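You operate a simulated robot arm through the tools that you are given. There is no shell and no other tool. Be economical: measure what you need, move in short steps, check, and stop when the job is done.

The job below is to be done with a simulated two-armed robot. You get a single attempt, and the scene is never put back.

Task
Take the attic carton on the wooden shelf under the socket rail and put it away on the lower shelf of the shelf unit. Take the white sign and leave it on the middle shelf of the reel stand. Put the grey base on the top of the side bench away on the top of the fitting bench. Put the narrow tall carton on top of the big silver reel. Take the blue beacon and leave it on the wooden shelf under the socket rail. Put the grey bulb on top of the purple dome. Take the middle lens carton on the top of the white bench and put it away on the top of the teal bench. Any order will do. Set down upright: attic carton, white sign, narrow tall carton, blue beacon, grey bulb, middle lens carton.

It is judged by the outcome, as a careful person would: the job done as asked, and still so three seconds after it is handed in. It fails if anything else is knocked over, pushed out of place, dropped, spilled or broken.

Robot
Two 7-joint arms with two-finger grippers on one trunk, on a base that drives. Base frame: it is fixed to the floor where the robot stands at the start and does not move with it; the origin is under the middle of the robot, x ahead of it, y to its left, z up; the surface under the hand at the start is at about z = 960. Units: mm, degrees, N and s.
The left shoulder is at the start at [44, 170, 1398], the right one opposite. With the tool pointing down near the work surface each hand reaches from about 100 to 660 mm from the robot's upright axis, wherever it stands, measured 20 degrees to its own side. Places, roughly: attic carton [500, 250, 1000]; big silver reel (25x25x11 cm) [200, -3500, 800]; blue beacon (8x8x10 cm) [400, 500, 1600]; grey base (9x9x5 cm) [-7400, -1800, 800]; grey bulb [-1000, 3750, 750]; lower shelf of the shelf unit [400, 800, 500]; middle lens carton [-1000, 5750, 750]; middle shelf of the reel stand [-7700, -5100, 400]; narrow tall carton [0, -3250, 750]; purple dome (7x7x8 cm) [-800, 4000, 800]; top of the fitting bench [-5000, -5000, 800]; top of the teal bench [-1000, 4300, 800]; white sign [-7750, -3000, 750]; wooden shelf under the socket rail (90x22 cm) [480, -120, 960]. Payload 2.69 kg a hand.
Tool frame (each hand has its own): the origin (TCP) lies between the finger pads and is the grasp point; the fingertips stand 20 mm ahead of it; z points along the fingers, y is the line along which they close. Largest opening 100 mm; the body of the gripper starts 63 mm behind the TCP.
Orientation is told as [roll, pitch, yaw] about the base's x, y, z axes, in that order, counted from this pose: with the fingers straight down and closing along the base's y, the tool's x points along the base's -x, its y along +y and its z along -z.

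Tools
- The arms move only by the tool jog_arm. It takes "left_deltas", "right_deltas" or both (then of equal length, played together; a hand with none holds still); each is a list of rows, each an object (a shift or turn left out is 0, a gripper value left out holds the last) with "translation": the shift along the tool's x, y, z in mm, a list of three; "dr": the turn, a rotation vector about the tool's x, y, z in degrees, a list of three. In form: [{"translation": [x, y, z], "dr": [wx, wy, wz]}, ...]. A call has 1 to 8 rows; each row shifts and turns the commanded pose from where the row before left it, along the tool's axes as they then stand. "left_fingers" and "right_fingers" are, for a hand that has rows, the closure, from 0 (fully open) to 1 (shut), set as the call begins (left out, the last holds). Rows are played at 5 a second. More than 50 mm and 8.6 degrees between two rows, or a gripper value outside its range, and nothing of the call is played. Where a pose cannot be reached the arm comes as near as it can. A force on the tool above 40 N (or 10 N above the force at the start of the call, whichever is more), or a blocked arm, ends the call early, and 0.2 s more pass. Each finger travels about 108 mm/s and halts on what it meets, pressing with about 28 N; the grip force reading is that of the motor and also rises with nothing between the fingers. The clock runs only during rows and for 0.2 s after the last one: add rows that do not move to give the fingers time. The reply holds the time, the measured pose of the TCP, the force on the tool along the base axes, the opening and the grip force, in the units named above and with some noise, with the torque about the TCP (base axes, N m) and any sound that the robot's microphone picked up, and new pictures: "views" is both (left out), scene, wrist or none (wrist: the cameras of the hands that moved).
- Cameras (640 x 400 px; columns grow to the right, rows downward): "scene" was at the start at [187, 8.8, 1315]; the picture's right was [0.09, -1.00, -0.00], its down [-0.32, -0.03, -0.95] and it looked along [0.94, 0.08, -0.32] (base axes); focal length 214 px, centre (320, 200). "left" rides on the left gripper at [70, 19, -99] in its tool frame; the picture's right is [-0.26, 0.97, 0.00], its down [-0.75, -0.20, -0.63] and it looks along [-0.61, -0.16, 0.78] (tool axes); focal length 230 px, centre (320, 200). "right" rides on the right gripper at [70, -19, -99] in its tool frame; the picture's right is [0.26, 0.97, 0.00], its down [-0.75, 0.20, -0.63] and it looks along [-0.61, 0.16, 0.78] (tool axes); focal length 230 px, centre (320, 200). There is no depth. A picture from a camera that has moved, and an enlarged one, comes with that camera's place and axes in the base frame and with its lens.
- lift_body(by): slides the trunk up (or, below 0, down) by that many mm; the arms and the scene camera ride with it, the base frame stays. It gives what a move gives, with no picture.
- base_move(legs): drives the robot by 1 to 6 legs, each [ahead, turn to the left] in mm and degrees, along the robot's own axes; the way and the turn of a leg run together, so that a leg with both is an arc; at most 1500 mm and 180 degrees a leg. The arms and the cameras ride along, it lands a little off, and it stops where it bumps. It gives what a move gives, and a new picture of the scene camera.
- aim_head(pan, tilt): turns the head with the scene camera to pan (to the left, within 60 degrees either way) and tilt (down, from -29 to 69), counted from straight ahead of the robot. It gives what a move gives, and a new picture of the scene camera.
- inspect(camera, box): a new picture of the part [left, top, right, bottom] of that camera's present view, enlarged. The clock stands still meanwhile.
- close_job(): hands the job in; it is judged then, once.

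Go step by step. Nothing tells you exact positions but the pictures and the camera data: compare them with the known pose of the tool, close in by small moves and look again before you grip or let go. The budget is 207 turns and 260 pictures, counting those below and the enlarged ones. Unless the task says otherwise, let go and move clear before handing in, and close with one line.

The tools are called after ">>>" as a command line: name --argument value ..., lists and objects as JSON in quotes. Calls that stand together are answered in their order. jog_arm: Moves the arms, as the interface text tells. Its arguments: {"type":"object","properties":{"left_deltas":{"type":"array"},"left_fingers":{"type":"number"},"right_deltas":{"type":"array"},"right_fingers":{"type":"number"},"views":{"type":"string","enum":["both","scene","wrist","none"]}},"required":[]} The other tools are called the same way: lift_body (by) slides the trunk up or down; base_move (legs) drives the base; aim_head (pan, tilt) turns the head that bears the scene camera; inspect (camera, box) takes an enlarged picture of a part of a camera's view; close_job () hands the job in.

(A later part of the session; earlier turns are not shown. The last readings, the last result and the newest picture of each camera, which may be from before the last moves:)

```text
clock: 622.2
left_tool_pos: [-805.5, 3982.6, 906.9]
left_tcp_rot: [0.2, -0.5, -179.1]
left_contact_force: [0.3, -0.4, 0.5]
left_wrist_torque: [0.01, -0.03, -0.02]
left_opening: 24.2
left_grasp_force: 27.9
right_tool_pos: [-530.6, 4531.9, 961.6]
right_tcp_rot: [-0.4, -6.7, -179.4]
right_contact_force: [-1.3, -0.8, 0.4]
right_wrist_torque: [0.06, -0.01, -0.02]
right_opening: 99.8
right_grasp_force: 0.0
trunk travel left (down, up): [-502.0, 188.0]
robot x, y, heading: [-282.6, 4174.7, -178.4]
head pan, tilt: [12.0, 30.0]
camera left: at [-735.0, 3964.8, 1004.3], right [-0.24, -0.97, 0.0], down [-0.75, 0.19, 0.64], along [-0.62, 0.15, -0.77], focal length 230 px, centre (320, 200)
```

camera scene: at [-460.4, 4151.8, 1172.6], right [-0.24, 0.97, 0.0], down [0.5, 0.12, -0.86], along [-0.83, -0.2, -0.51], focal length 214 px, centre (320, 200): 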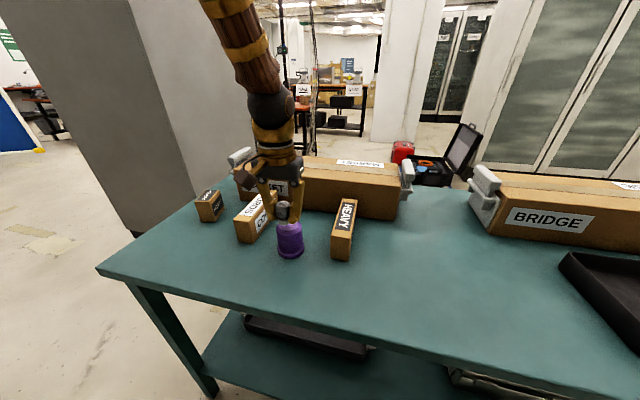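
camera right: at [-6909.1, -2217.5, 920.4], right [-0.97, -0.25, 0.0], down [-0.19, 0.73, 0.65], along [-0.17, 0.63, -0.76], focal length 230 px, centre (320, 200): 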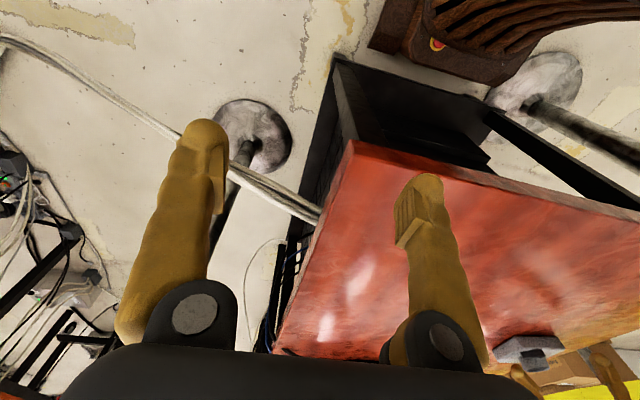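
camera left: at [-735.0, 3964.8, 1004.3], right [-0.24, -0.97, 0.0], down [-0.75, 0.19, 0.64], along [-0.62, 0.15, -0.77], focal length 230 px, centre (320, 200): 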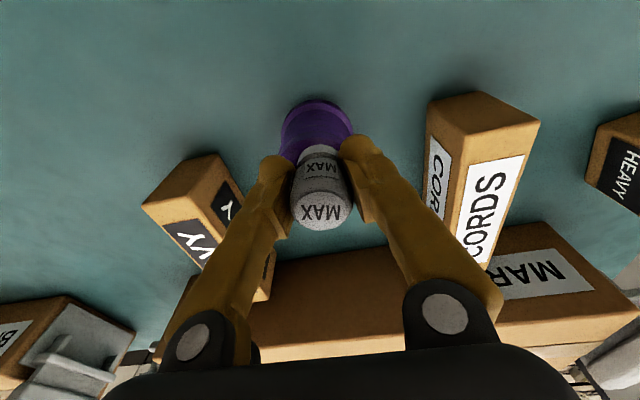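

>>> jog_arm --left_deltas '[{"translation": [0, 0, 2]}, {}, {"translation": [0, 0, 2]}, {}, {"translation": [0, 0, 2]}, {}, {}]' --views "none"

```text
clock: 623.8
left_tool_pos: [-804.9, 3982.5, 901.8]
left_tcp_rot: [0.1, -0.7, -179.1]
left_contact_force: [1.1, -1.1, 21.7]
left_wrist_torque: [-0.06, -0.07, 0.01]
left_opening: 24.1
left_grasp_force: 28.0
right_tool_pos: [-528.8, 4532.9, 959.7]
right_tcp_rot: [-0.2, -6.7, -179.3]
right_contact_force: [0.1, -0.1, 0.5]
right_wrist_torque: [-0.01, 0.02, 0.02]
right_opening: 99.9
right_grasp_force: 0.0
trunk travel left (down, up): [-502.0, 188.0]
robot x, y, heading: [-283.9, 4172.1, -178.3]
head pan, tilt: [12.0, 30.0]
```

Contact on the dome. Ease off, release carefully, and rise.

>>> jog_arm --left_deltas '[{"translation": [0, 0, -1.2]}, {}, {}]' --views "none"

>>> jog_arm --left_deltas '[{}, {}, {}]' --left_fingers 0.45 --views "wrist"

```text
clock: 624.6
left_tool_pos: [-805.4, 3982.3, 901.8]
left_tcp_rot: [0.1, -0.6, -179.2]
left_contact_force: [-1.0, -0.8, 18.1]
left_wrist_torque: [-0.03, 0.04, -0.01]
left_opening: 23.9
left_grasp_force: 27.8
right_tool_pos: [-528.4, 4531.1, 961.3]
right_tcp_rot: [-0.4, -6.8, -179.3]
right_contact_force: [0.1, -0.3, -1.1]
right_wrist_torque: [0.0, 0.0, 0.02]
right_opening: 100.1
right_grasp_force: 0.0
trunk travel left (down, up): [-502.0, 188.0]
robot x, y, heading: [-279.9, 4175.3, -178.3]
head pan, tilt: [12.0, 30.0]
```

```text
clock: 625.4
left_tool_pos: [-803.8, 3981.9, 900.1]
left_tcp_rot: [0.2, -0.4, -179.1]
left_contact_force: [-0.5, 1.0, 0.1]
left_wrist_torque: [0.02, -0.04, 0.0]
left_opening: 55.0
left_grasp_force: 0.1
right_tool_pos: [-529.6, 4531.4, 960.1]
right_tcp_rot: [-0.4, -6.7, -179.3]
right_contact_force: [0.0, -0.8, -0.3]
right_wrist_torque: [-0.01, 0.0, 0.0]
right_opening: 100.1
right_grasp_force: 0.1
trunk travel left (down, up): [-502.0, 188.0]
robot x, y, heading: [-282.2, 4173.7, -178.2]
head pan, tilt: [12.0, 30.0]
camera left: at [-735.1, 3964.1, 998.3], right [-0.24, -0.97, 0.0], down [-0.75, 0.19, 0.64], along [-0.62, 0.15, -0.77], focal length 230 px, centre (320, 200)
```

left: 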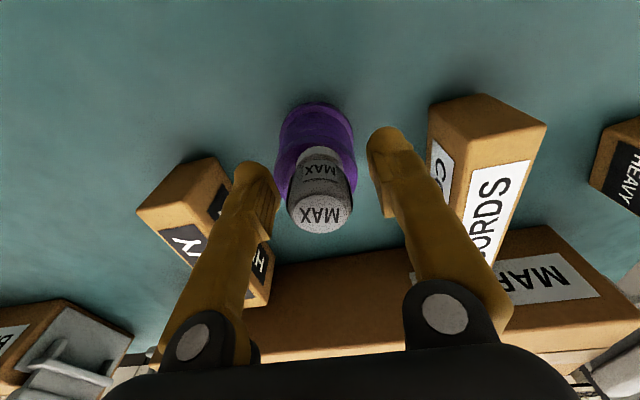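

Bulb stands on the dome. Rise straight up, then draw back.

>>> jog_arm --left_deltas '[{"translation": [0, 0, -10]}, {"translation": [0, 0, -20]}, {"translation": [0, 0, -25]}, {"translation": [0, 0, -25]}, {"translation": [15, 0, 0]}, {"translation": [25, 0, 0]}, {"translation": [25, 0, 0]}, {}]' --views "scene"

```text
clock: 627.2
left_tool_pos: [-739.8, 3985.4, 981.6]
left_tcp_rot: [0.1, -0.5, -179.2]
left_contact_force: [0.3, -0.7, 0.4]
left_wrist_torque: [-0.01, -0.01, 0.01]
left_opening: 55.0
left_grasp_force: 0.1
right_tool_pos: [-530.5, 4531.3, 961.0]
right_tcp_rot: [-0.4, -6.7, -179.4]
right_contact_force: [0.0, -0.9, 0.2]
right_wrist_torque: [-0.02, -0.02, 0.01]
right_opening: 100.0
right_grasp_force: 0.0
trunk travel left (down, up): [-502.0, 188.0]
robot x, y, heading: [-280.6, 4175.7, -178.2]
head pan, tilt: [12.0, 30.0]
camera scene: at [-460.7, 4151.7, 1172.6], right [-0.24, 0.97, 0.0], down [0.5, 0.12, -0.86], along [-0.83, -0.2, -0.51], focal length 214 px, centre (320, 200)
```

scene: 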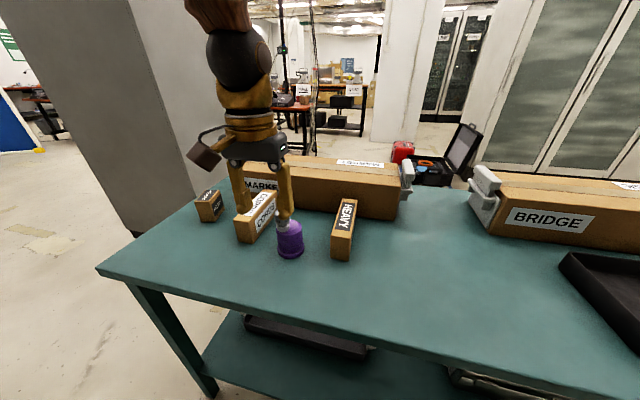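

Bulb is placed. Now go north to the white bench for the middle lens carton.

>>> base_move --legs '[[-60, 0], [0, -91.8], [1450, 0], [0, 91.8]]'

>>> aim_head --pan 5 --tilt 25

```text
clock: 643.0
left_tool_pos: [-621.7, 5446.1, 982.6]
left_tcp_rot: [0.1, -0.5, 177.7]
left_contact_force: [0.8, 0.9, 0.3]
left_wrist_torque: [-0.03, 0.01, 0.01]
left_opening: 55.0
left_grasp_force: 0.1
right_tool_pos: [-384.3, 5980.5, 958.3]
right_tcp_rot: [0.5, -5.2, 177.6]
right_contact_force: [-0.4, 0.4, -0.2]
right_wrist_torque: [-0.04, 0.0, 0.01]
right_opening: 100.1
right_grasp_force: 0.0
trunk travel left (down, up): [-502.0, 188.0]
robot x, y, heading: [-156.6, 5623.7, 178.8]
head pan, tilt: [12.0, 30.0]
camera scene: at [-334.5, 5608.4, 1172.7], right [-0.18, 0.98, 0.0], down [0.51, 0.09, -0.86], along [-0.84, -0.16, -0.51], focal length 214 px, centre (320, 200)
```

scene: 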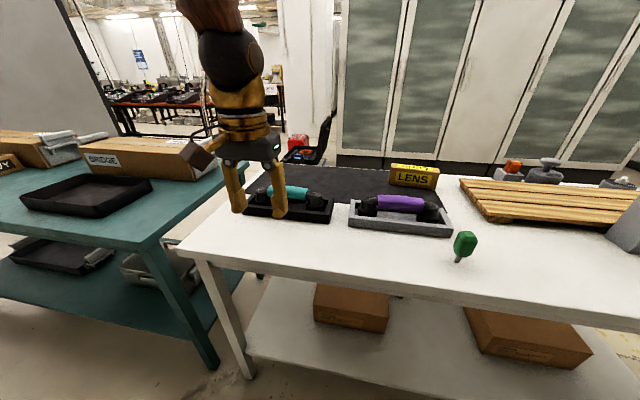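

```text
clock: 643.7
left_tool_pos: [-606.5, 5446.2, 989.7]
left_tcp_rot: [0.1, -1.4, 177.9]
left_contact_force: [-0.6, 0.3, 0.3]
left_wrist_torque: [0.01, 0.02, -0.01]
left_opening: 55.0
left_grasp_force: 0.0
right_tool_pos: [-388.0, 5994.5, 960.9]
right_tcp_rot: [-1.0, -8.6, 177.8]
right_contact_force: [-0.4, 0.4, 0.6]
right_wrist_torque: [-0.01, 0.01, 0.0]
right_opening: 100.1
right_grasp_force: 0.2
trunk travel left (down, up): [-502.0, 188.0]
robot x, y, heading: [-161.3, 5622.5, 178.7]
head pan, tilt: [5.0, 25.0]
camera scene: at [-337.2, 5619.2, 1180.6], right [-0.06, 1.0, 0.0], down [0.44, 0.03, -0.9], along [-0.9, -0.06, -0.44], focal length 214 px, centre (320, 200)
```

scene: 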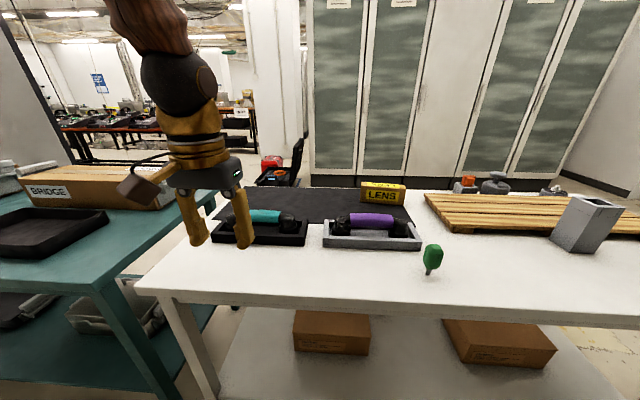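

>>> inspect --camera "scene" --box '[200, 160, 440, 290]'

>>> inspect --camera "scene" --box '[400, 150, 640, 290]'

```text
2.67 times, centred on (320, 225) of scene
camera zoom: at [-337.2, 5619.2, 1180.6], right [-0.06, 1.0, 0.0], down [0.44, 0.03, -0.9], along [-0.9, -0.06, -0.44], focal length 572 px, centre (320, 133)
```

zoom: 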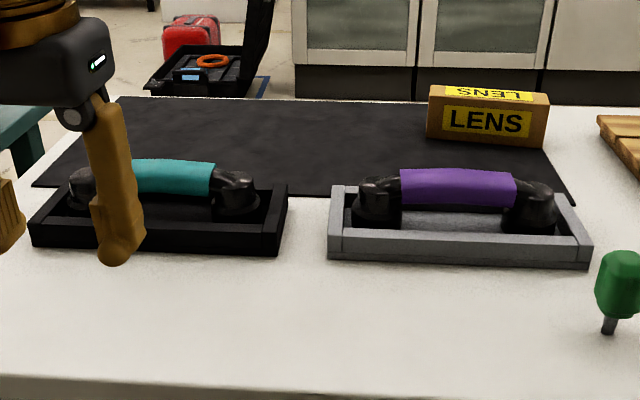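

```text
2.67 times, centred on (520, 220) of scene
camera zoom: at [-337.2, 5619.2, 1180.6], right [-0.06, 1.0, 0.0], down [0.44, 0.03, -0.9], along [-0.9, -0.06, -0.44], focal length 572 px, centre (-213, 147)
```

zoom: 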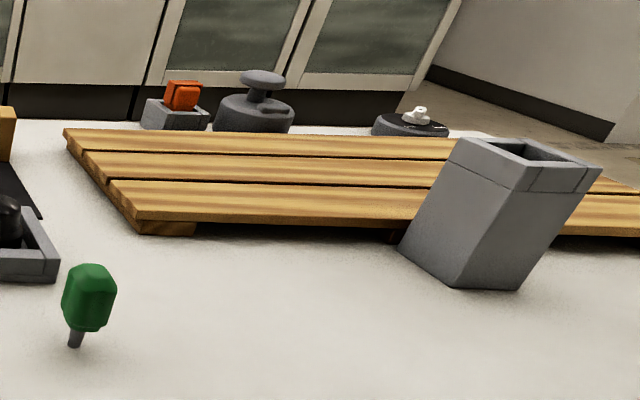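

The only LENS carton stands far back on the white bench; I need its exact position. Raise the trunk for parallax and look again.

>>> lift_body --by 180

>>> inspect --camera "scene" --box '[120, 160, 440, 360]'

```text
clock: 645.7
left_tool_pos: [-606.9, 5447.1, 1169.3]
left_tcp_rot: [0.1, -1.4, 177.7]
left_contact_force: [0.7, -0.2, 0.0]
left_wrist_torque: [0.0, -0.02, 0.01]
left_opening: 54.8
left_grasp_force: 0.1
right_tool_pos: [-391.9, 5995.0, 1139.7]
right_tcp_rot: [-1.1, -8.8, 177.8]
right_contact_force: [0.1, -0.4, 0.8]
right_wrist_torque: [0.02, 0.03, 0.01]
right_opening: 100.1
right_grasp_force: 0.1
trunk travel left (down, up): [-682.0, 8.0]
robot x, y, heading: [-154.4, 5622.0, 178.5]
head pan, tilt: [5.0, 25.0]
```

```text
2.00 times, centred on (280, 260) of scene
camera zoom: at [-341.0, 5619.5, 1360.4], right [-0.06, 1.0, 0.0], down [0.44, 0.03, -0.9], along [-0.9, -0.06, -0.44], focal length 429 px, centre (400, 80)
```

zoom: 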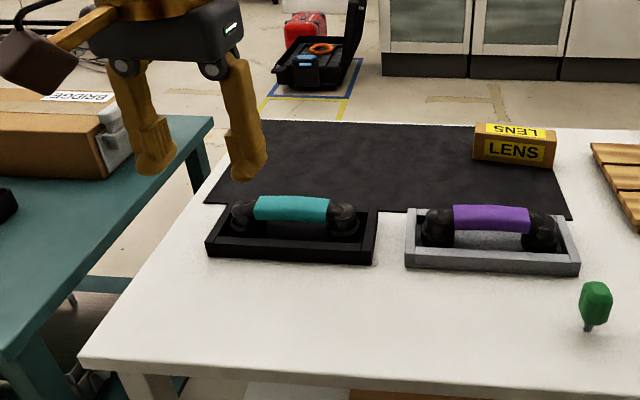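

The carton is at ≈(−1119,5814), too deep to reach from this side (bench spans x −644…−1248). I'll look for a way round the north end to the west side.

>>> base_move --legs '[[0, -88.5], [700, 0]]'

>>> aim_head --pan 30 --tilt 20

```text
clock: 650.8
left_tool_pos: [-357.6, 6101.5, 1182.4]
left_tcp_rot: [0.2, -3.1, 90.8]
left_contact_force: [0.8, -0.3, -0.1]
left_wrist_torque: [0.04, -0.01, 0.0]
left_opening: 54.9
left_grasp_force: 0.1
right_tool_pos: [213.6, 5931.4, 1141.6]
right_tcp_rot: [-1.2, -10.6, 91.1]
right_contact_force: [0.2, -0.6, -0.8]
right_wrist_torque: [0.09, 0.04, -0.02]
right_opening: 99.8
right_grasp_force: 0.0
trunk travel left (down, up): [-682.0, 8.0]
robot x, y, heading: [-162.2, 5697.2, 89.3]
head pan, tilt: [5.0, 25.0]
stopped in leg 2: the robot was blocked; the commanded pose is now the measured one
camera scene: at [-169.5, 5877.6, 1361.2], right [1.0, 0.07, 0.0], down [0.03, -0.43, -0.9], along [-0.07, 0.9, -0.43], focal length 214 px, centre (320, 200)
```

scene: 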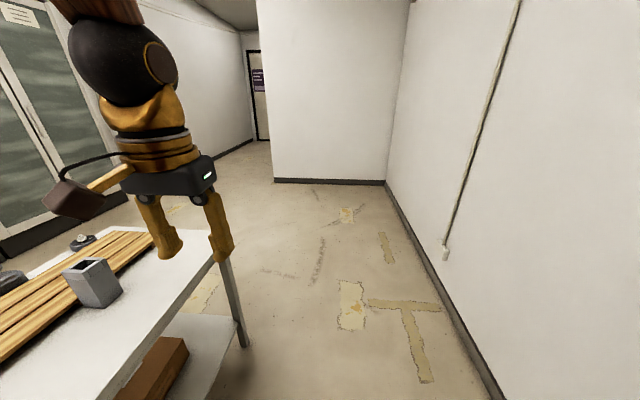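

```text
clock: 651.7
left_tool_pos: [-358.7, 6098.9, 1183.0]
left_tcp_rot: [0.1, -3.0, 90.9]
left_contact_force: [0.5, 0.2, 0.1]
left_wrist_torque: [0.01, 0.0, -0.01]
left_opening: 55.0
left_grasp_force: 0.1
right_tool_pos: [215.0, 5935.2, 1143.7]
right_tcp_rot: [-1.5, -10.9, 91.1]
right_contact_force: [0.9, 0.2, -0.4]
right_wrist_torque: [0.04, -0.01, 0.04]
right_opening: 100.0
right_grasp_force: 0.1
trunk travel left (down, up): [-682.0, 8.0]
robot x, y, heading: [-166.9, 5697.8, 89.4]
head pan, tilt: [30.0, 20.0]
camera scene: at [-208.7, 5870.3, 1369.0], right [0.87, 0.49, -0.01], down [0.17, -0.31, -0.93], along [-0.46, 0.81, -0.35], focal length 214 px, centre (320, 200)
```

scene: 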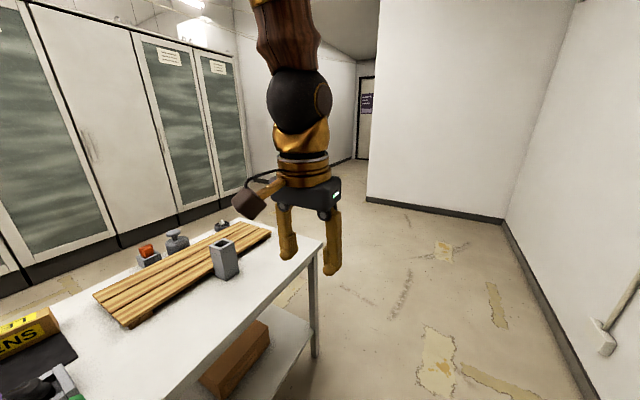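

Clear floor north of the bench (its end is y≈6690) and a 2 m lane on the west. Relax both arms first, then drive around.

>>> jog_arm --left_deltas '[{"translation": [0, 0, 30], "dr": [0, 3, 0]}, {"translation": [0, 0, 30]}, {"translation": [0, 0, 30]}, {"translation": [0, 0, 30]}, {"translation": [0, 0, 30]}, {}]' --right_deltas '[{"translation": [-15, 0, 30], "dr": [-1.5, 5.5, 0]}, {"translation": [-15, 0, 35], "dr": [0, 5.5, 0]}, {"translation": [-20, 0, 35]}, {"translation": [-20, 0, 35]}, {"translation": [-20, 0, 35]}, {}]' --views "none"

>>> lift_body --by -100

>>> base_move --legs '[[1500, 0], [80, 0], [0, 90.5], [1500, 0], [180, 0], [0, 90]]'

```text
clock: 653.1
left_tool_pos: [-360.1, 6102.6, 1033.8]
left_tcp_rot: [0.1, -0.2, 90.9]
left_contact_force: [-0.8, 0.4, -0.6]
left_wrist_torque: [-0.02, -0.01, 0.01]
left_opening: 55.2
left_grasp_force: 0.0
right_tool_pos: [192.8, 6007.8, 976.3]
right_tcp_rot: [2.0, 2.5, 90.9]
right_contact_force: [-0.7, -1.0, 0.1]
right_wrist_torque: [0.05, -0.01, 0.02]
right_opening: 100.0
right_grasp_force: 0.1
trunk travel left (down, up): [-682.0, 8.0]
robot x, y, heading: [-162.5, 5698.6, 89.2]
head pan, tilt: [30.0, 20.0]
```

```text
clock: 654.4
left_tool_pos: [-359.4, 6102.2, 934.4]
left_tcp_rot: [0.1, -0.1, 90.8]
left_contact_force: [-0.4, 0.3, 0.0]
left_wrist_torque: [0.02, -0.01, 0.02]
left_opening: 54.9
left_grasp_force: 0.1
right_tool_pos: [192.3, 6008.4, 876.2]
right_tcp_rot: [1.9, 2.6, 90.9]
right_contact_force: [0.6, -0.6, -0.2]
right_wrist_torque: [0.0, 0.01, 0.02]
right_opening: 100.0
right_grasp_force: 0.1
trunk travel left (down, up): [-582.0, 108.0]
robot x, y, heading: [-170.3, 5695.2, 89.3]
head pan, tilt: [30.0, 20.0]
```

```text
clock: 678.5
left_tool_pos: [-1648.0, 6778.6, 934.6]
left_tcp_rot: [0.1, -0.1, -84.2]
left_contact_force: [0.7, 0.0, 0.4]
left_wrist_torque: [0.01, -0.03, 0.02]
left_opening: 54.8
left_grasp_force: 0.1
right_tool_pos: [-2207.6, 6827.6, 876.1]
right_tcp_rot: [1.9, 2.5, -84.3]
right_contact_force: [-0.8, 0.2, 0.0]
right_wrist_torque: [0.0, -0.01, 0.01]
right_opening: 100.1
right_grasp_force: 0.0
trunk travel left (down, up): [-582.0, 108.0]
robot x, y, heading: [-1889.5, 7164.2, -85.7]
head pan, tilt: [30.0, 20.0]
camera scene: at [-1828.5, 6997.2, 1268.8], right [-0.83, -0.56, -0.01], down [-0.19, 0.3, -0.93], along [0.53, -0.77, -0.36], focal length 214 px, centre (320, 200)
```

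scene: 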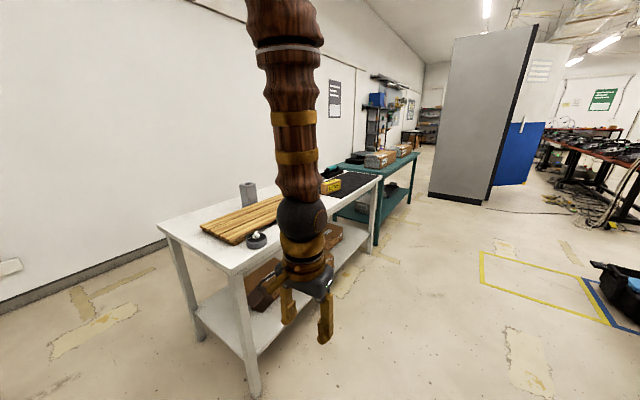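

I'm on the west side. Line up at x≈−1545 and drive south parallel to the bench.

>>> base_move --legs '[[0, 85.7], [345, 0], [0, -90], [900, 0]]'

>>> aim_head --pan 45 --tilt 30

```text
clock: 692.8
left_tool_pos: [-1288.8, 5903.7, 940.5]
left_tcp_rot: [0.1, -1.0, -85.1]
left_contact_force: [0.1, 0.5, 0.6]
left_wrist_torque: [-0.02, 0.02, 0.0]
left_opening: 55.1
left_grasp_force: 0.0
right_tool_pos: [-1847.5, 5960.1, 881.0]
right_tcp_rot: [1.9, 1.6, -85.2]
right_contact_force: [0.0, -0.6, -0.8]
right_wrist_torque: [-0.01, 0.04, -0.01]
right_opening: 99.8
right_grasp_force: 0.1
trunk travel left (down, up): [-582.0, 108.0]
robot x, y, heading: [-1524.0, 6280.3, -86.9]
head pan, tilt: [30.0, 20.0]
camera scene: at [-1465.2, 6110.4, 1268.7], right [-0.84, -0.55, -0.01], down [-0.19, 0.3, -0.93], along [0.51, -0.78, -0.36], focal length 214 px, centre (320, 200)
```

scene: 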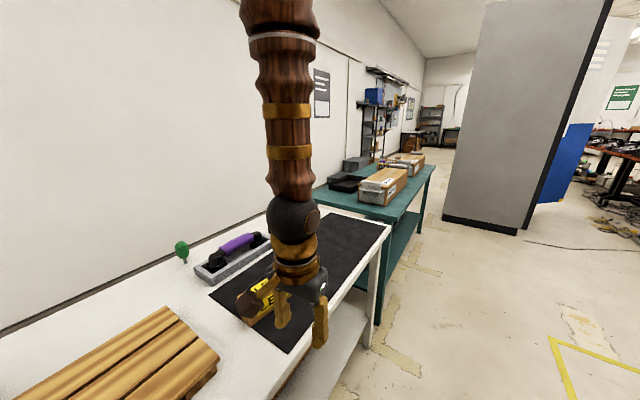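

```text
clock: 693.6
left_tool_pos: [-1289.7, 5919.4, 947.2]
left_tcp_rot: [0.1, -1.9, -85.1]
left_contact_force: [-0.2, 0.1, 0.1]
left_wrist_torque: [-0.02, -0.01, 0.01]
left_opening: 54.9
left_grasp_force: 0.0
right_tool_pos: [-1847.3, 5974.8, 885.7]
right_tcp_rot: [1.9, 0.9, -85.3]
right_contact_force: [-0.1, 0.0, 0.3]
right_wrist_torque: [0.0, 0.01, 0.01]
right_opening: 100.0
right_grasp_force: 0.2
trunk travel left (down, up): [-582.0, 108.0]
robot x, y, heading: [-1521.3, 6280.2, -86.7]
head pan, tilt: [45.0, 30.0]
camera scene: at [-1449.2, 6129.4, 1253.2], right [-0.67, -0.74, -0.01], down [-0.37, 0.35, -0.86], along [0.64, -0.57, -0.51], focal length 214 px, centre (320, 200)
```

scene: 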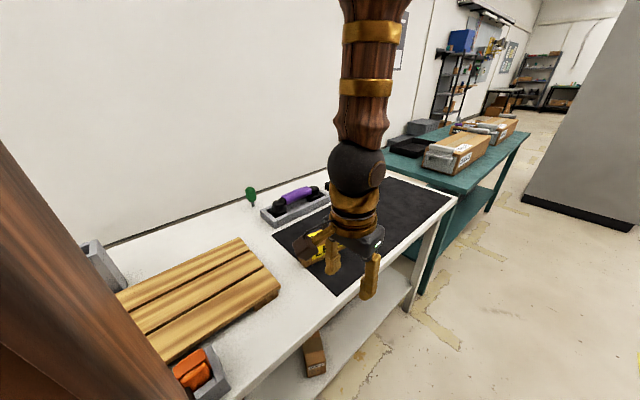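

>>> base_move --legs '[[0, -3.8], [165, 0]]'

>>> jog_arm --left_deltas '[{"translation": [0, 25, 0], "dr": [0, 2, 6]}, {"translation": [0, 28, 0], "dr": [0, 0, 6]}, {"translation": [0, 28, 0]}, {"translation": [0, 28, 0]}, {"translation": [0, 28, 0]}, {}]' --left_fingers 0 --views "both"

```text
clock: 695.5
left_tool_pos: [-1316.7, 5740.9, 945.2]
left_tcp_rot: [0.1, -1.9, -89.1]
left_contact_force: [0.0, -0.4, -0.6]
left_wrist_torque: [0.01, -0.02, -0.02]
left_opening: 55.3
left_grasp_force: 0.0
right_tool_pos: [-1869.1, 5834.0, 885.0]
right_tcp_rot: [1.9, 0.9, -89.2]
right_contact_force: [-0.5, -0.2, -0.2]
right_wrist_torque: [0.04, -0.01, 0.02]
right_opening: 100.0
right_grasp_force: 0.1
trunk travel left (down, up): [-582.0, 108.0]
robot x, y, heading: [-1522.0, 6119.7, -90.9]
head pan, tilt: [45.0, 30.0]
camera scene: at [-1461.8, 5960.5, 1252.8], right [-0.72, -0.7, -0.01], down [-0.35, 0.38, -0.86], along [0.6, -0.61, -0.51], focal length 214 px, centre (320, 200)
```

scene: 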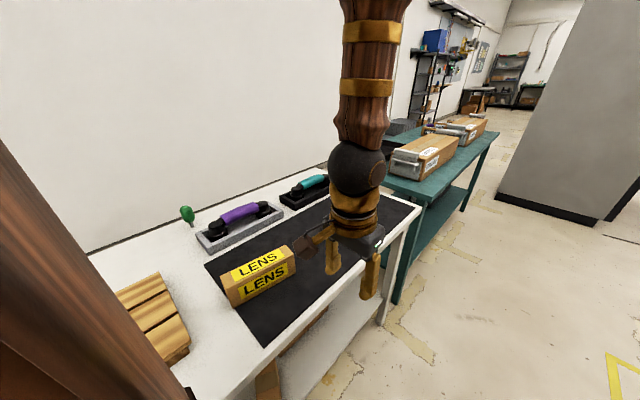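

```text
clock: 696.9
left_tool_pos: [-1181.3, 5738.5, 954.5]
left_tcp_rot: [0.3, -0.9, -101.1]
left_contact_force: [0.2, 0.2, -0.5]
left_wrist_torque: [0.03, -0.02, 0.02]
left_opening: 100.0
left_grasp_force: 0.2
right_tool_pos: [-1870.0, 5847.6, 889.8]
right_tcp_rot: [1.9, -0.1, -89.1]
right_contact_force: [-0.7, -0.5, -0.1]
right_wrist_torque: [0.02, -0.01, 0.0]
right_opening: 99.9
right_grasp_force: 0.1
trunk travel left (down, up): [-582.0, 108.0]
robot x, y, heading: [-1523.3, 6116.5, -90.8]
head pan, tilt: [45.0, 30.0]
camera scene: at [-1462.3, 5961.9, 1253.0], right [-0.72, -0.7, -0.01], down [-0.35, 0.37, -0.86], along [0.6, -0.61, -0.51], focal length 214 px, centre (320, 200)
camera left: at [-1149.6, 5804.3, 1051.5], right [0.9, -0.44, 0.01], down [-0.34, -0.69, 0.64], along [-0.27, -0.58, -0.77], focal length 230 px, centre (320, 200)
```

scene: 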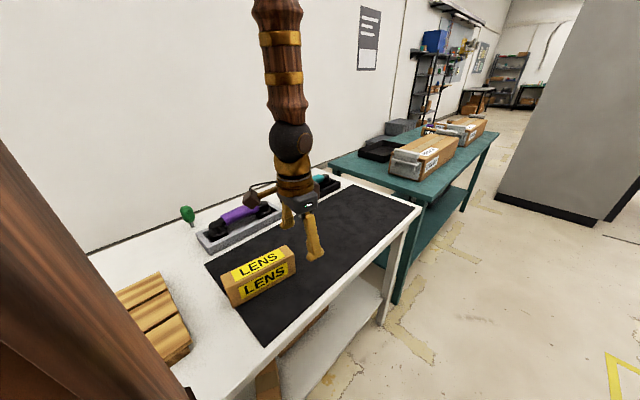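
left: 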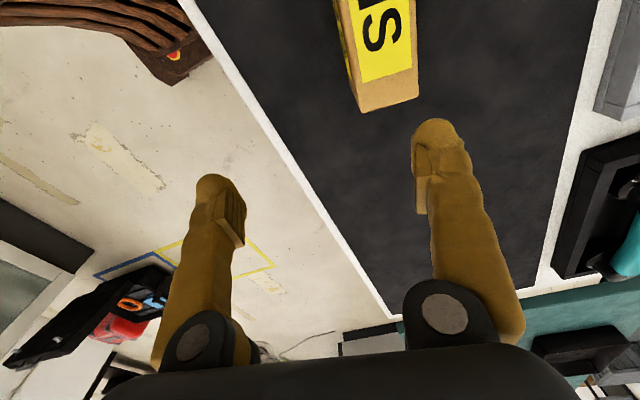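

Carton centre confirmed ≈(−1117,5812), yaw matches the hand. Move over it.

>>> jog_arm --left_deltas '[{"translation": [21, 12, 0]}, {"translation": [21, 12, 0]}, {"translation": [21, 12, 0]}, {"translation": [21, 12, 5]}, {}]' --views "wrist"

```text
clock: 698.1
left_tool_pos: [-1119.7, 5812.0, 949.0]
left_tcp_rot: [0.3, -0.8, -101.0]
left_contact_force: [0.6, -0.8, -0.3]
left_wrist_torque: [-0.01, -0.01, 0.01]
left_opening: 99.9
left_grasp_force: 0.2
right_tool_pos: [-1870.5, 5848.5, 890.7]
right_tcp_rot: [1.8, 0.0, -89.2]
right_contact_force: [0.0, -0.2, -0.6]
right_wrist_torque: [-0.01, -0.04, 0.0]
right_opening: 99.9
right_grasp_force: 0.1
trunk travel left (down, up): [-582.0, 108.0]
robot x, y, heading: [-1520.3, 6116.0, -90.8]
head pan, tilt: [45.0, 30.0]
camera left: at [-1087.5, 5877.3, 1045.6], right [0.9, -0.44, 0.01], down [-0.34, -0.69, 0.64], along [-0.27, -0.58, -0.77], focal length 230 px, centre (320, 200)
```

left: 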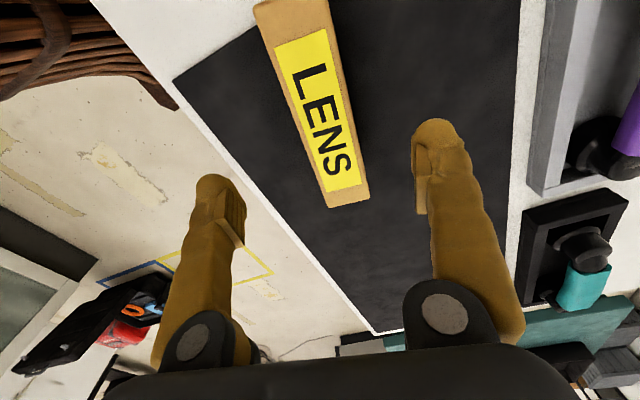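

>>> jog_arm --left_deltas '[{"translation": [-3, 7, 15], "dr": [0, 0.8, -1.5]}, {"translation": [0, 0, 25]}, {"translation": [0, 0, 25]}, {"translation": [0, 0, 25]}, {"translation": [0, 0, 20]}, {}]' --views "wrist"

```text
clock: 699.5
left_tool_pos: [-1111.4, 5807.6, 837.5]
left_tcp_rot: [0.2, -0.1, -99.5]
left_contact_force: [-0.6, 0.4, -0.4]
left_wrist_torque: [0.0, 0.02, -0.02]
left_opening: 100.0
left_grasp_force: 0.1
right_tool_pos: [-1870.6, 5849.1, 890.4]
right_tcp_rot: [1.9, -0.2, -89.2]
right_contact_force: [-0.1, -1.1, -0.1]
right_wrist_torque: [0.0, -0.01, -0.03]
right_opening: 100.0
right_grasp_force: 0.1
trunk travel left (down, up): [-582.0, 108.0]
robot x, y, heading: [-1525.8, 6118.1, -90.7]
head pan, tilt: [45.0, 30.0]
camera left: at [-1082.5, 5873.4, 935.7], right [0.91, -0.41, 0.01], down [-0.32, -0.71, 0.63], along [-0.26, -0.57, -0.78], focal length 230 px, centre (320, 200)
```

left: 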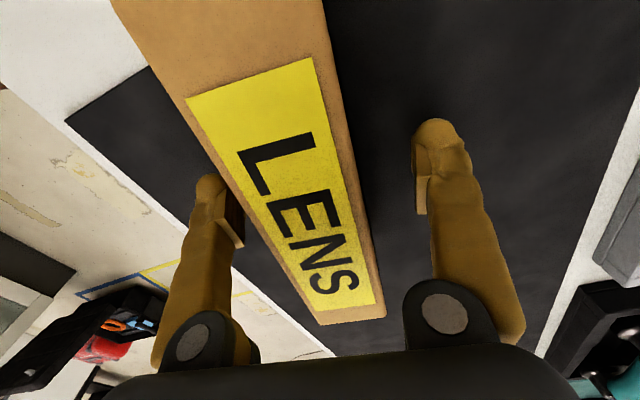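

Straddling it. Grip and lift.

>>> jog_arm --left_deltas '[{}, {}, {}, {}, {}]' --left_fingers 1 --views "none"

>>> jog_arm --left_deltas '[{"translation": [0, 0, -10]}, {"translation": [0, 0, -25]}, {"translation": [0, 0, -30]}, {"translation": [0, 0, -30]}, {"translation": [0, -30, -15]}, {"translation": [0, -30, 0]}, {"translation": [0, -30, 0]}, {"translation": [0, -30, 0]}]' --views "scene"

```text
clock: 700.7
left_tool_pos: [-1112.1, 5808.7, 837.7]
left_tcp_rot: [0.4, 0.0, -99.5]
left_contact_force: [-0.1, -0.4, 0.1]
left_wrist_torque: [0.01, 0.04, -0.03]
left_opening: 42.8
left_grasp_force: 28.3
right_tool_pos: [-1869.8, 5848.5, 890.7]
right_tcp_rot: [1.8, 0.0, -89.2]
right_contact_force: [0.9, -0.2, 0.1]
right_wrist_torque: [-0.02, 0.02, 0.02]
right_opening: 100.0
right_grasp_force: 0.1
trunk travel left (down, up): [-582.0, 108.0]
robot x, y, heading: [-1525.1, 6115.0, -90.7]
head pan, tilt: [45.0, 30.0]
```

```text
clock: 702.5
left_tool_pos: [-1235.2, 5828.6, 950.0]
left_tcp_rot: [0.3, 0.0, -99.4]
left_contact_force: [0.0, 0.3, -1.7]
left_wrist_torque: [0.01, -0.01, 0.01]
left_opening: 43.1
left_grasp_force: 28.3
right_tool_pos: [-1870.3, 5848.9, 891.0]
right_tcp_rot: [2.0, -0.1, -89.2]
right_contact_force: [-0.2, -0.5, 0.9]
right_wrist_torque: [0.04, -0.01, -0.02]
right_opening: 100.2
right_grasp_force: 0.0
trunk travel left (down, up): [-582.0, 108.0]
robot x, y, heading: [-1524.2, 6121.7, -90.7]
head pan, tilt: [45.0, 30.0]
camera scene: at [-1462.6, 5962.3, 1253.1], right [-0.72, -0.7, -0.01], down [-0.35, 0.37, -0.86], along [0.6, -0.61, -0.51], focal length 214 px, centre (320, 200)
```

scene: 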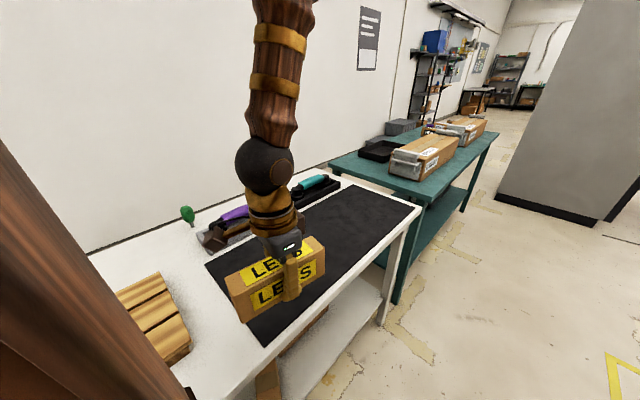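

Lens carton held. On the teal bench there's a ~180 mm gap between the MARKET and BRIDGE boxes around y≈4395; I'll go down the west side and face it squarely.

>>> jog_arm --left_deltas '[{"translation": [0, -30, -25]}, {"translation": [-10, -30, -25]}, {"translation": [-20, -10, 0], "dr": [0, 0, -4]}, {"translation": [-20, 0, 0], "dr": [0, 0, -5]}, {}]' --views "none"

>>> base_move --legs '[[0, -3.3], [1500, 0], [400, 0], [0, 94]]'

>>> aim_head --pan 12 --tilt 25

```text
clock: 703.7
left_tool_pos: [-1308.0, 5787.9, 998.0]
left_tcp_rot: [0.2, -0.1, -90.5]
left_contact_force: [0.8, 0.6, -1.8]
left_wrist_torque: [0.01, 0.02, -0.01]
left_opening: 42.7
left_grasp_force: 27.5
right_tool_pos: [-1869.4, 5849.2, 891.2]
right_tcp_rot: [2.0, -0.2, -89.3]
right_contact_force: [0.3, -0.4, -0.4]
right_wrist_torque: [0.0, -0.01, 0.02]
right_opening: 99.9
right_grasp_force: 0.1
trunk travel left (down, up): [-582.0, 108.0]
robot x, y, heading: [-1524.9, 6121.8, -90.5]
head pan, tilt: [45.0, 30.0]
```

```text
clock: 718.0
left_tool_pos: [-1344.3, 4399.7, 998.1]
left_tcp_rot: [0.3, -0.2, 1.6]
left_contact_force: [0.0, 0.3, -1.1]
left_wrist_torque: [0.0, 0.0, 0.01]
left_opening: 43.1
left_grasp_force: 27.5
right_tool_pos: [-1383.5, 3837.2, 890.8]
right_tcp_rot: [2.0, 0.0, 2.9]
right_contact_force: [-0.1, 0.3, 0.4]
right_wrist_torque: [0.02, 0.03, -0.02]
right_opening: 99.9
right_grasp_force: 0.0
trunk travel left (down, up): [-582.0, 108.0]
robot x, y, heading: [-1665.4, 4160.7, 1.2]
head pan, tilt: [45.0, 30.0]
camera scene: at [-1511.4, 4227.4, 1253.0], right [0.72, -0.69, -0.01], down [-0.36, -0.36, -0.86], along [0.59, 0.63, -0.51], focal length 214 px, centre (320, 200)
```

scene: 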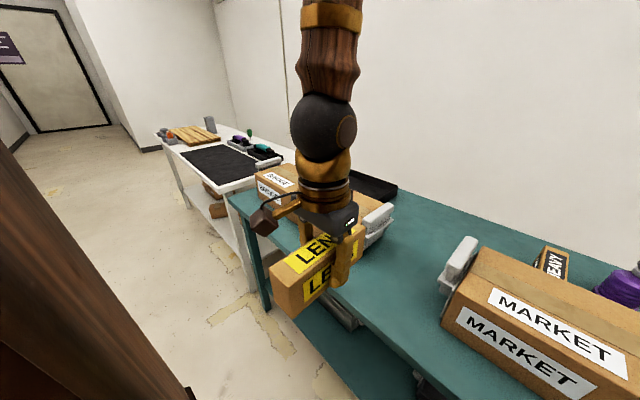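

```text
clock: 719.0
left_tool_pos: [-1359.0, 4399.9, 1004.8]
left_tcp_rot: [0.4, -1.0, 1.6]
left_contact_force: [0.0, -0.1, -1.8]
left_wrist_torque: [0.0, 0.01, -0.01]
left_opening: 42.9
left_grasp_force: 27.9
right_tool_pos: [-1396.3, 3836.7, 895.5]
right_tcp_rot: [1.9, -1.0, 2.8]
right_contact_force: [-0.2, -0.1, -0.2]
right_wrist_torque: [-0.02, -0.03, 0.02]
right_opening: 99.9
right_grasp_force: 0.0
trunk travel left (down, up): [-582.0, 108.0]
robot x, y, heading: [-1668.2, 4159.3, 1.3]
head pan, tilt: [12.0, 25.0]
camera scene: at [-1483.6, 4183.3, 1260.5], right [0.23, -0.97, 0.0], down [-0.43, -0.1, -0.9], along [0.87, 0.21, -0.44], focal length 214 px, centre (320, 200)
```

scene: 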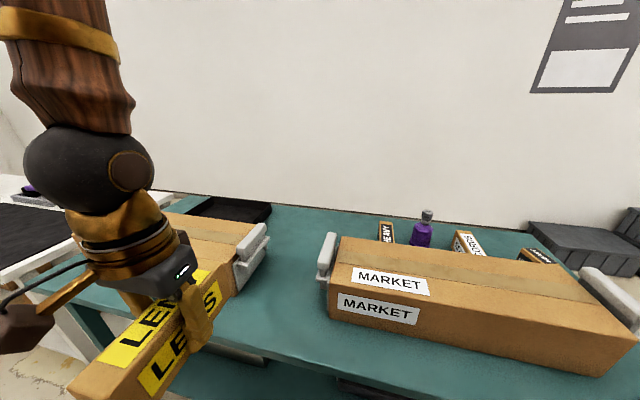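

The gap is centred at y≈4385, and the bulb is visibly standing on the dome. Drive in and extend over the gap.

>>> base_move --legs '[[155, -1.3]]'

>>> jog_arm --left_deltas '[{"translation": [-27, -3, 0], "dr": [0, 1, 1]}, {"translation": [-27, -3, 0]}, {"translation": [-27, -3, 0]}, {"translation": [-27, 0, 0]}, {"translation": [-27, 0, 0]}, {"translation": [-20, 0, 0]}, {}]' --views "both"

```text
clock: 720.4
left_tool_pos: [-1197.5, 4396.7, 1002.9]
left_tcp_rot: [0.3, -1.0, 0.5]
left_contact_force: [-0.2, 0.4, -1.2]
left_wrist_torque: [0.04, -0.02, 0.02]
left_opening: 42.9
left_grasp_force: 27.7
right_tool_pos: [-1247.6, 3833.2, 896.1]
right_tcp_rot: [1.9, -1.0, 1.8]
right_contact_force: [0.3, 0.6, -0.9]
right_wrist_torque: [0.0, 0.01, 0.0]
right_opening: 99.9
right_grasp_force: 0.1
trunk travel left (down, up): [-582.0, 108.0]
robot x, y, heading: [-1513.6, 4164.5, 0.1]
head pan, tilt: [12.0, 25.0]
camera scene: at [-1326.3, 4181.8, 1260.6], right [0.21, -0.98, 0.0], down [-0.43, -0.09, -0.9], along [0.88, 0.19, -0.44], focal length 214 px, centre (320, 200)
```

scene: 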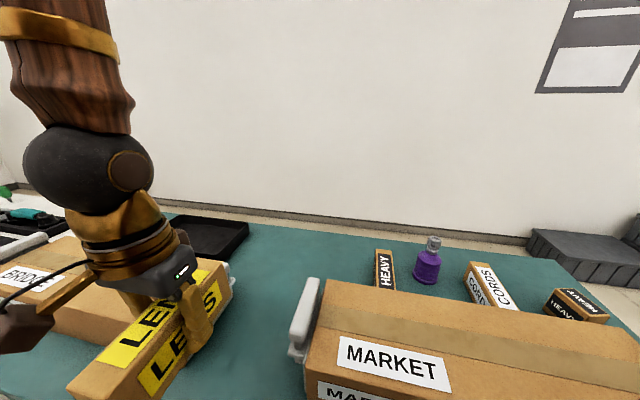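

```text
clock: 722.0
left_tool_pos: [-1058.0, 4386.3, 1010.3]
left_tcp_rot: [0.3, -0.9, -0.5]
left_contact_force: [0.0, 0.0, -2.0]
left_wrist_torque: [0.0, 0.01, 0.04]
left_opening: 42.7
left_grasp_force: 28.0
right_tool_pos: [-1259.2, 3833.3, 898.9]
right_tcp_rot: [1.9, -2.0, 1.8]
right_contact_force: [-0.2, 0.2, -1.2]
right_wrist_torque: [-0.01, -0.02, 0.02]
right_opening: 100.1
right_grasp_force: 0.1
trunk travel left (down, up): [-582.0, 108.0]
robot x, y, heading: [-1508.1, 4167.0, 0.2]
head pan, tilt: [12.0, 25.0]
camera scene: at [-1326.4, 4182.1, 1260.6], right [0.21, -0.98, 0.0], down [-0.43, -0.09, -0.9], along [0.88, 0.19, -0.44], focal length 214 px, centre (320, 200)
camera left: at [-1129.4, 4404.1, 1107.2], right [0.27, 0.96, 0.01], down [0.74, -0.21, 0.64], along [0.62, -0.16, -0.77], focal length 230 px, centre (320, 200)
```

scene: 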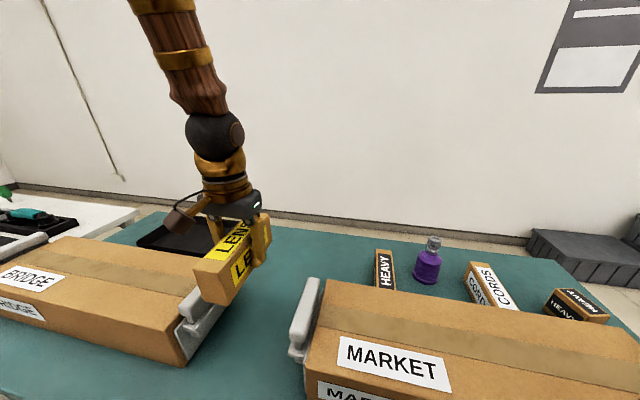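
left: 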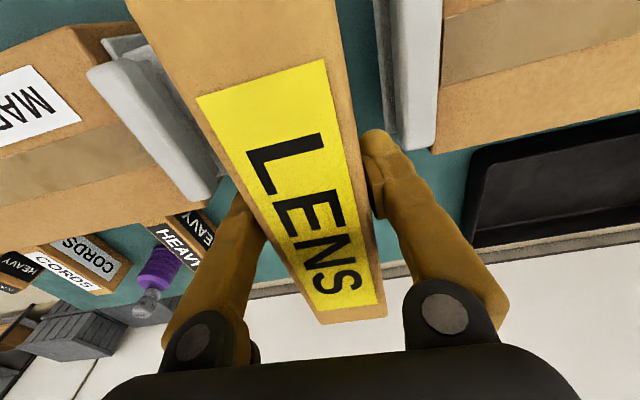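

>>> jog_arm --left_deltas '[{"translation": [-15, -6, 10]}, {"translation": [-15, -6, 20]}, {"translation": [0, 0, 25]}, {"translation": [0, 0, 25]}, {"translation": [0, 0, 25]}, {}]' --views "both"

```text
clock: 723.4
left_tool_pos: [-1024.7, 4376.1, 906.5]
left_tcp_rot: [0.4, -0.9, -0.5]
left_contact_force: [-0.1, -0.4, -0.9]
left_wrist_torque: [0.01, 0.03, 0.0]
left_opening: 43.0
left_grasp_force: 28.2
right_tool_pos: [-1260.2, 3833.8, 900.6]
right_tcp_rot: [2.0, -2.0, 1.7]
right_contact_force: [-0.7, -0.3, 0.6]
right_wrist_torque: [-0.02, 0.02, -0.01]
right_opening: 100.0
right_grasp_force: 0.0
trunk travel left (down, up): [-582.0, 108.0]
robot x, y, heading: [-1511.6, 4161.2, 0.3]
head pan, tilt: [12.0, 25.0]
camera scene: at [-1326.3, 4181.9, 1260.6], right [0.21, -0.98, 0.0], down [-0.43, -0.09, -0.9], along [0.88, 0.19, -0.44], focal length 214 px, centre (320, 200)
camera left: at [-1096.1, 4395.0, 1003.8], right [0.27, 0.96, 0.01], down [0.74, -0.21, 0.64], along [0.62, -0.16, -0.77], focal length 230 px, centre (320, 200)
```

scene: 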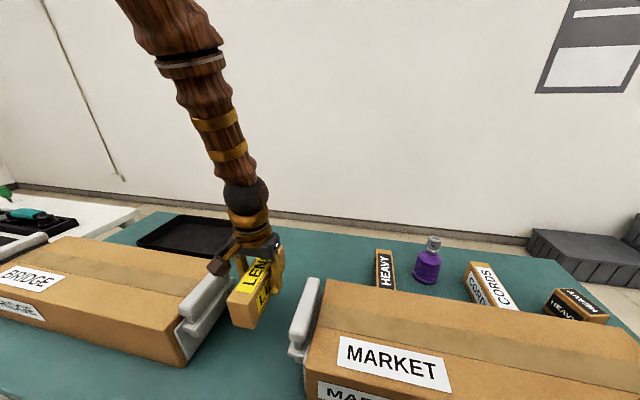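
left: 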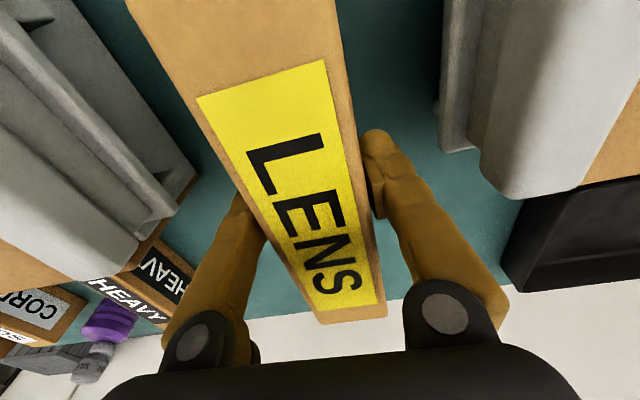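

>>> jog_arm --left_deltas '[{"translation": [0, -3, 18], "dr": [0.4, 0.9, 0]}, {"translation": [0, 0, 18]}, {"translation": [0, 0, 15]}, {"translation": [0, 0, 8]}, {}]' --views "wrist"

```text
clock: 724.5
left_tool_pos: [-1025.2, 4372.6, 846.9]
left_tcp_rot: [-0.1, 0.2, -0.5]
left_contact_force: [-0.2, 1.1, -1.9]
left_wrist_torque: [0.02, 0.05, 0.01]
left_opening: 42.7
left_grasp_force: 28.0
right_tool_pos: [-1260.4, 3833.0, 899.9]
right_tcp_rot: [1.9, -2.1, 1.8]
right_contact_force: [0.0, 0.7, 0.0]
right_wrist_torque: [0.01, 0.04, 0.01]
right_opening: 99.8
right_grasp_force: 0.1
trunk travel left (down, up): [-582.0, 108.0]
robot x, y, heading: [-1510.7, 4162.4, 0.3]
head pan, tilt: [12.0, 25.0]
camera left: at [-1094.4, 4391.2, 944.8], right [0.27, 0.96, 0.0], down [0.75, -0.21, 0.63], along [0.61, -0.17, -0.78], focal length 230 px, centre (320, 200)
```

left: 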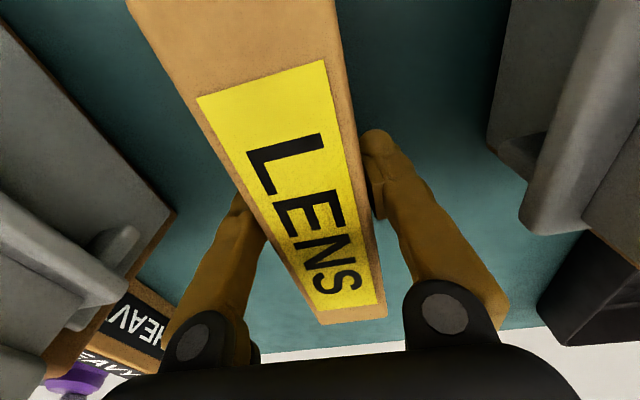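

Plenty of room both sides. Lower to contact.

>>> jog_arm --left_deltas '[{"translation": [0, 0, 4]}, {}, {"translation": [0, 0, 3]}, {}, {"translation": [0, 0, 2]}, {}, {}]' --views "none"

```text
clock: 726.1
left_tool_pos: [-1024.2, 4372.8, 836.8]
left_tcp_rot: [-0.1, 0.2, -0.6]
left_contact_force: [0.1, -0.1, -1.6]
left_wrist_torque: [0.02, -0.01, 0.0]
left_opening: 42.8
left_grasp_force: 27.9
right_tool_pos: [-1259.3, 3833.1, 899.8]
right_tcp_rot: [1.9, -2.0, 1.8]
right_contact_force: [-0.2, 0.0, -0.6]
right_wrist_torque: [0.01, 0.03, 0.0]
right_opening: 100.1
right_grasp_force: 0.0
trunk travel left (down, up): [-582.0, 108.0]
robot x, y, heading: [-1509.8, 4156.3, 0.2]
head pan, tilt: [12.0, 25.0]
```

>>> jog_arm --left_deltas '[{"translation": [0, 0, 2]}, {}, {"translation": [0, 0, 2]}, {}, {"translation": [0, 0, 1.5]}, {}, {}]' --views "none"

```text
clock: 727.8
left_tool_pos: [-1024.4, 4372.7, 833.7]
left_tcp_rot: [0.1, -0.2, -0.5]
left_contact_force: [0.3, 4.6, 21.4]
left_wrist_torque: [0.2, 0.24, 0.0]
left_opening: 43.0
left_grasp_force: 27.9
right_tool_pos: [-1261.8, 3834.2, 900.6]
right_tcp_rot: [1.9, -2.0, 1.8]
right_contact_force: [0.6, 0.9, 0.1]
right_wrist_torque: [0.0, 0.02, -0.01]
right_opening: 100.1
right_grasp_force: 0.1
trunk travel left (down, up): [-582.0, 108.0]
robot x, y, heading: [-1511.0, 4162.2, 0.4]
head pan, tilt: [12.0, 25.0]
```

Contact. Release with a modest opening and rise.

>>> jog_arm --left_deltas '[{"translation": [0, 0, -1]}, {}, {}]' --left_fingers 0.3 --views "none"

>>> jog_arm --left_deltas '[{"translation": [0, 0, -15]}, {"translation": [0, 0, -25]}, {"translation": [0, 0, -30]}, {"translation": [0, 0, -30]}, {"translation": [0, 0, -30]}, {"translation": [25, 0, 0]}, {"translation": [25, 0, 0]}, {}]' --views "both"

```text
clock: 728.5
left_tool_pos: [-1026.1, 4371.6, 833.0]
left_tcp_rot: [-0.1, 0.2, -0.5]
left_contact_force: [0.5, 0.5, 0.6]
left_wrist_torque: [-0.02, -0.01, -0.01]
left_opening: 70.3
left_grasp_force: 0.0
right_tool_pos: [-1259.6, 3834.2, 900.7]
right_tcp_rot: [1.8, -2.1, 1.8]
right_contact_force: [-0.3, -0.7, -1.1]
right_wrist_torque: [0.06, -0.01, -0.01]
right_opening: 100.0
right_grasp_force: 0.0
trunk travel left (down, up): [-582.0, 108.0]
robot x, y, heading: [-1508.9, 4161.2, -0.0]
head pan, tilt: [12.0, 25.0]
```

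```text
clock: 730.4
left_tool_pos: [-1075.9, 4371.0, 966.1]
left_tcp_rot: [-0.1, 0.0, -0.6]
left_contact_force: [-0.2, -0.3, 0.0]
left_wrist_torque: [-0.03, 0.02, 0.02]
left_opening: 69.7
left_grasp_force: 0.1
right_tool_pos: [-1260.1, 3834.0, 899.7]
right_tcp_rot: [2.0, -1.9, 1.8]
right_contact_force: [-0.9, -0.3, 0.1]
right_wrist_torque: [0.04, -0.03, -0.04]
right_opening: 100.1
right_grasp_force: 0.0
trunk travel left (down, up): [-582.0, 108.0]
robot x, y, heading: [-1505.2, 4161.0, 0.2]
head pan, tilt: [12.0, 25.0]
camera scene: at [-1325.8, 4182.2, 1260.5], right [0.21, -0.98, 0.0], down [-0.43, -0.09, -0.9], along [0.88, 0.19, -0.44], focal length 214 px, centre (320, 200)
camera left: at [-1146.2, 4390.5, 1063.8], right [0.27, 0.96, 0.0], down [0.75, -0.21, 0.63], along [0.61, -0.17, -0.78], focal length 230 px, centre (320, 200)
```

scene: 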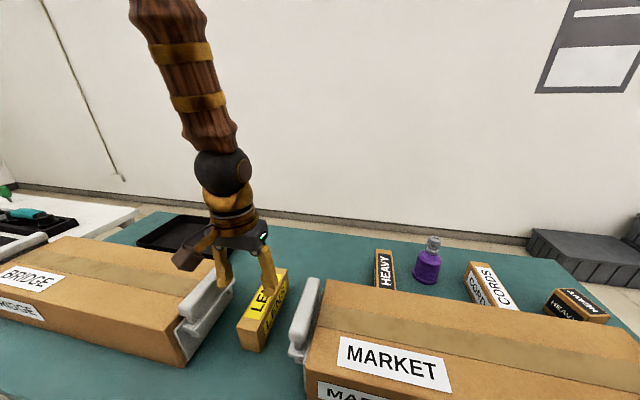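
left: 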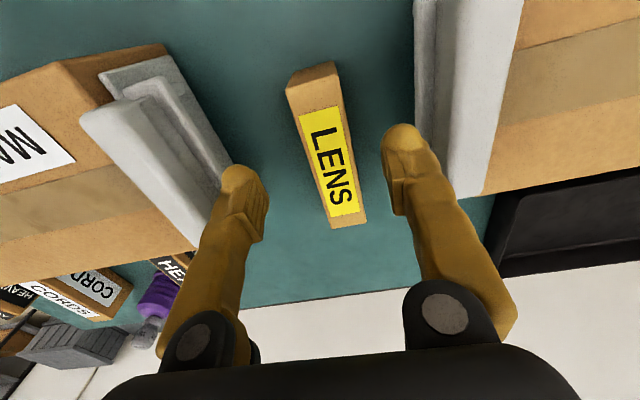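

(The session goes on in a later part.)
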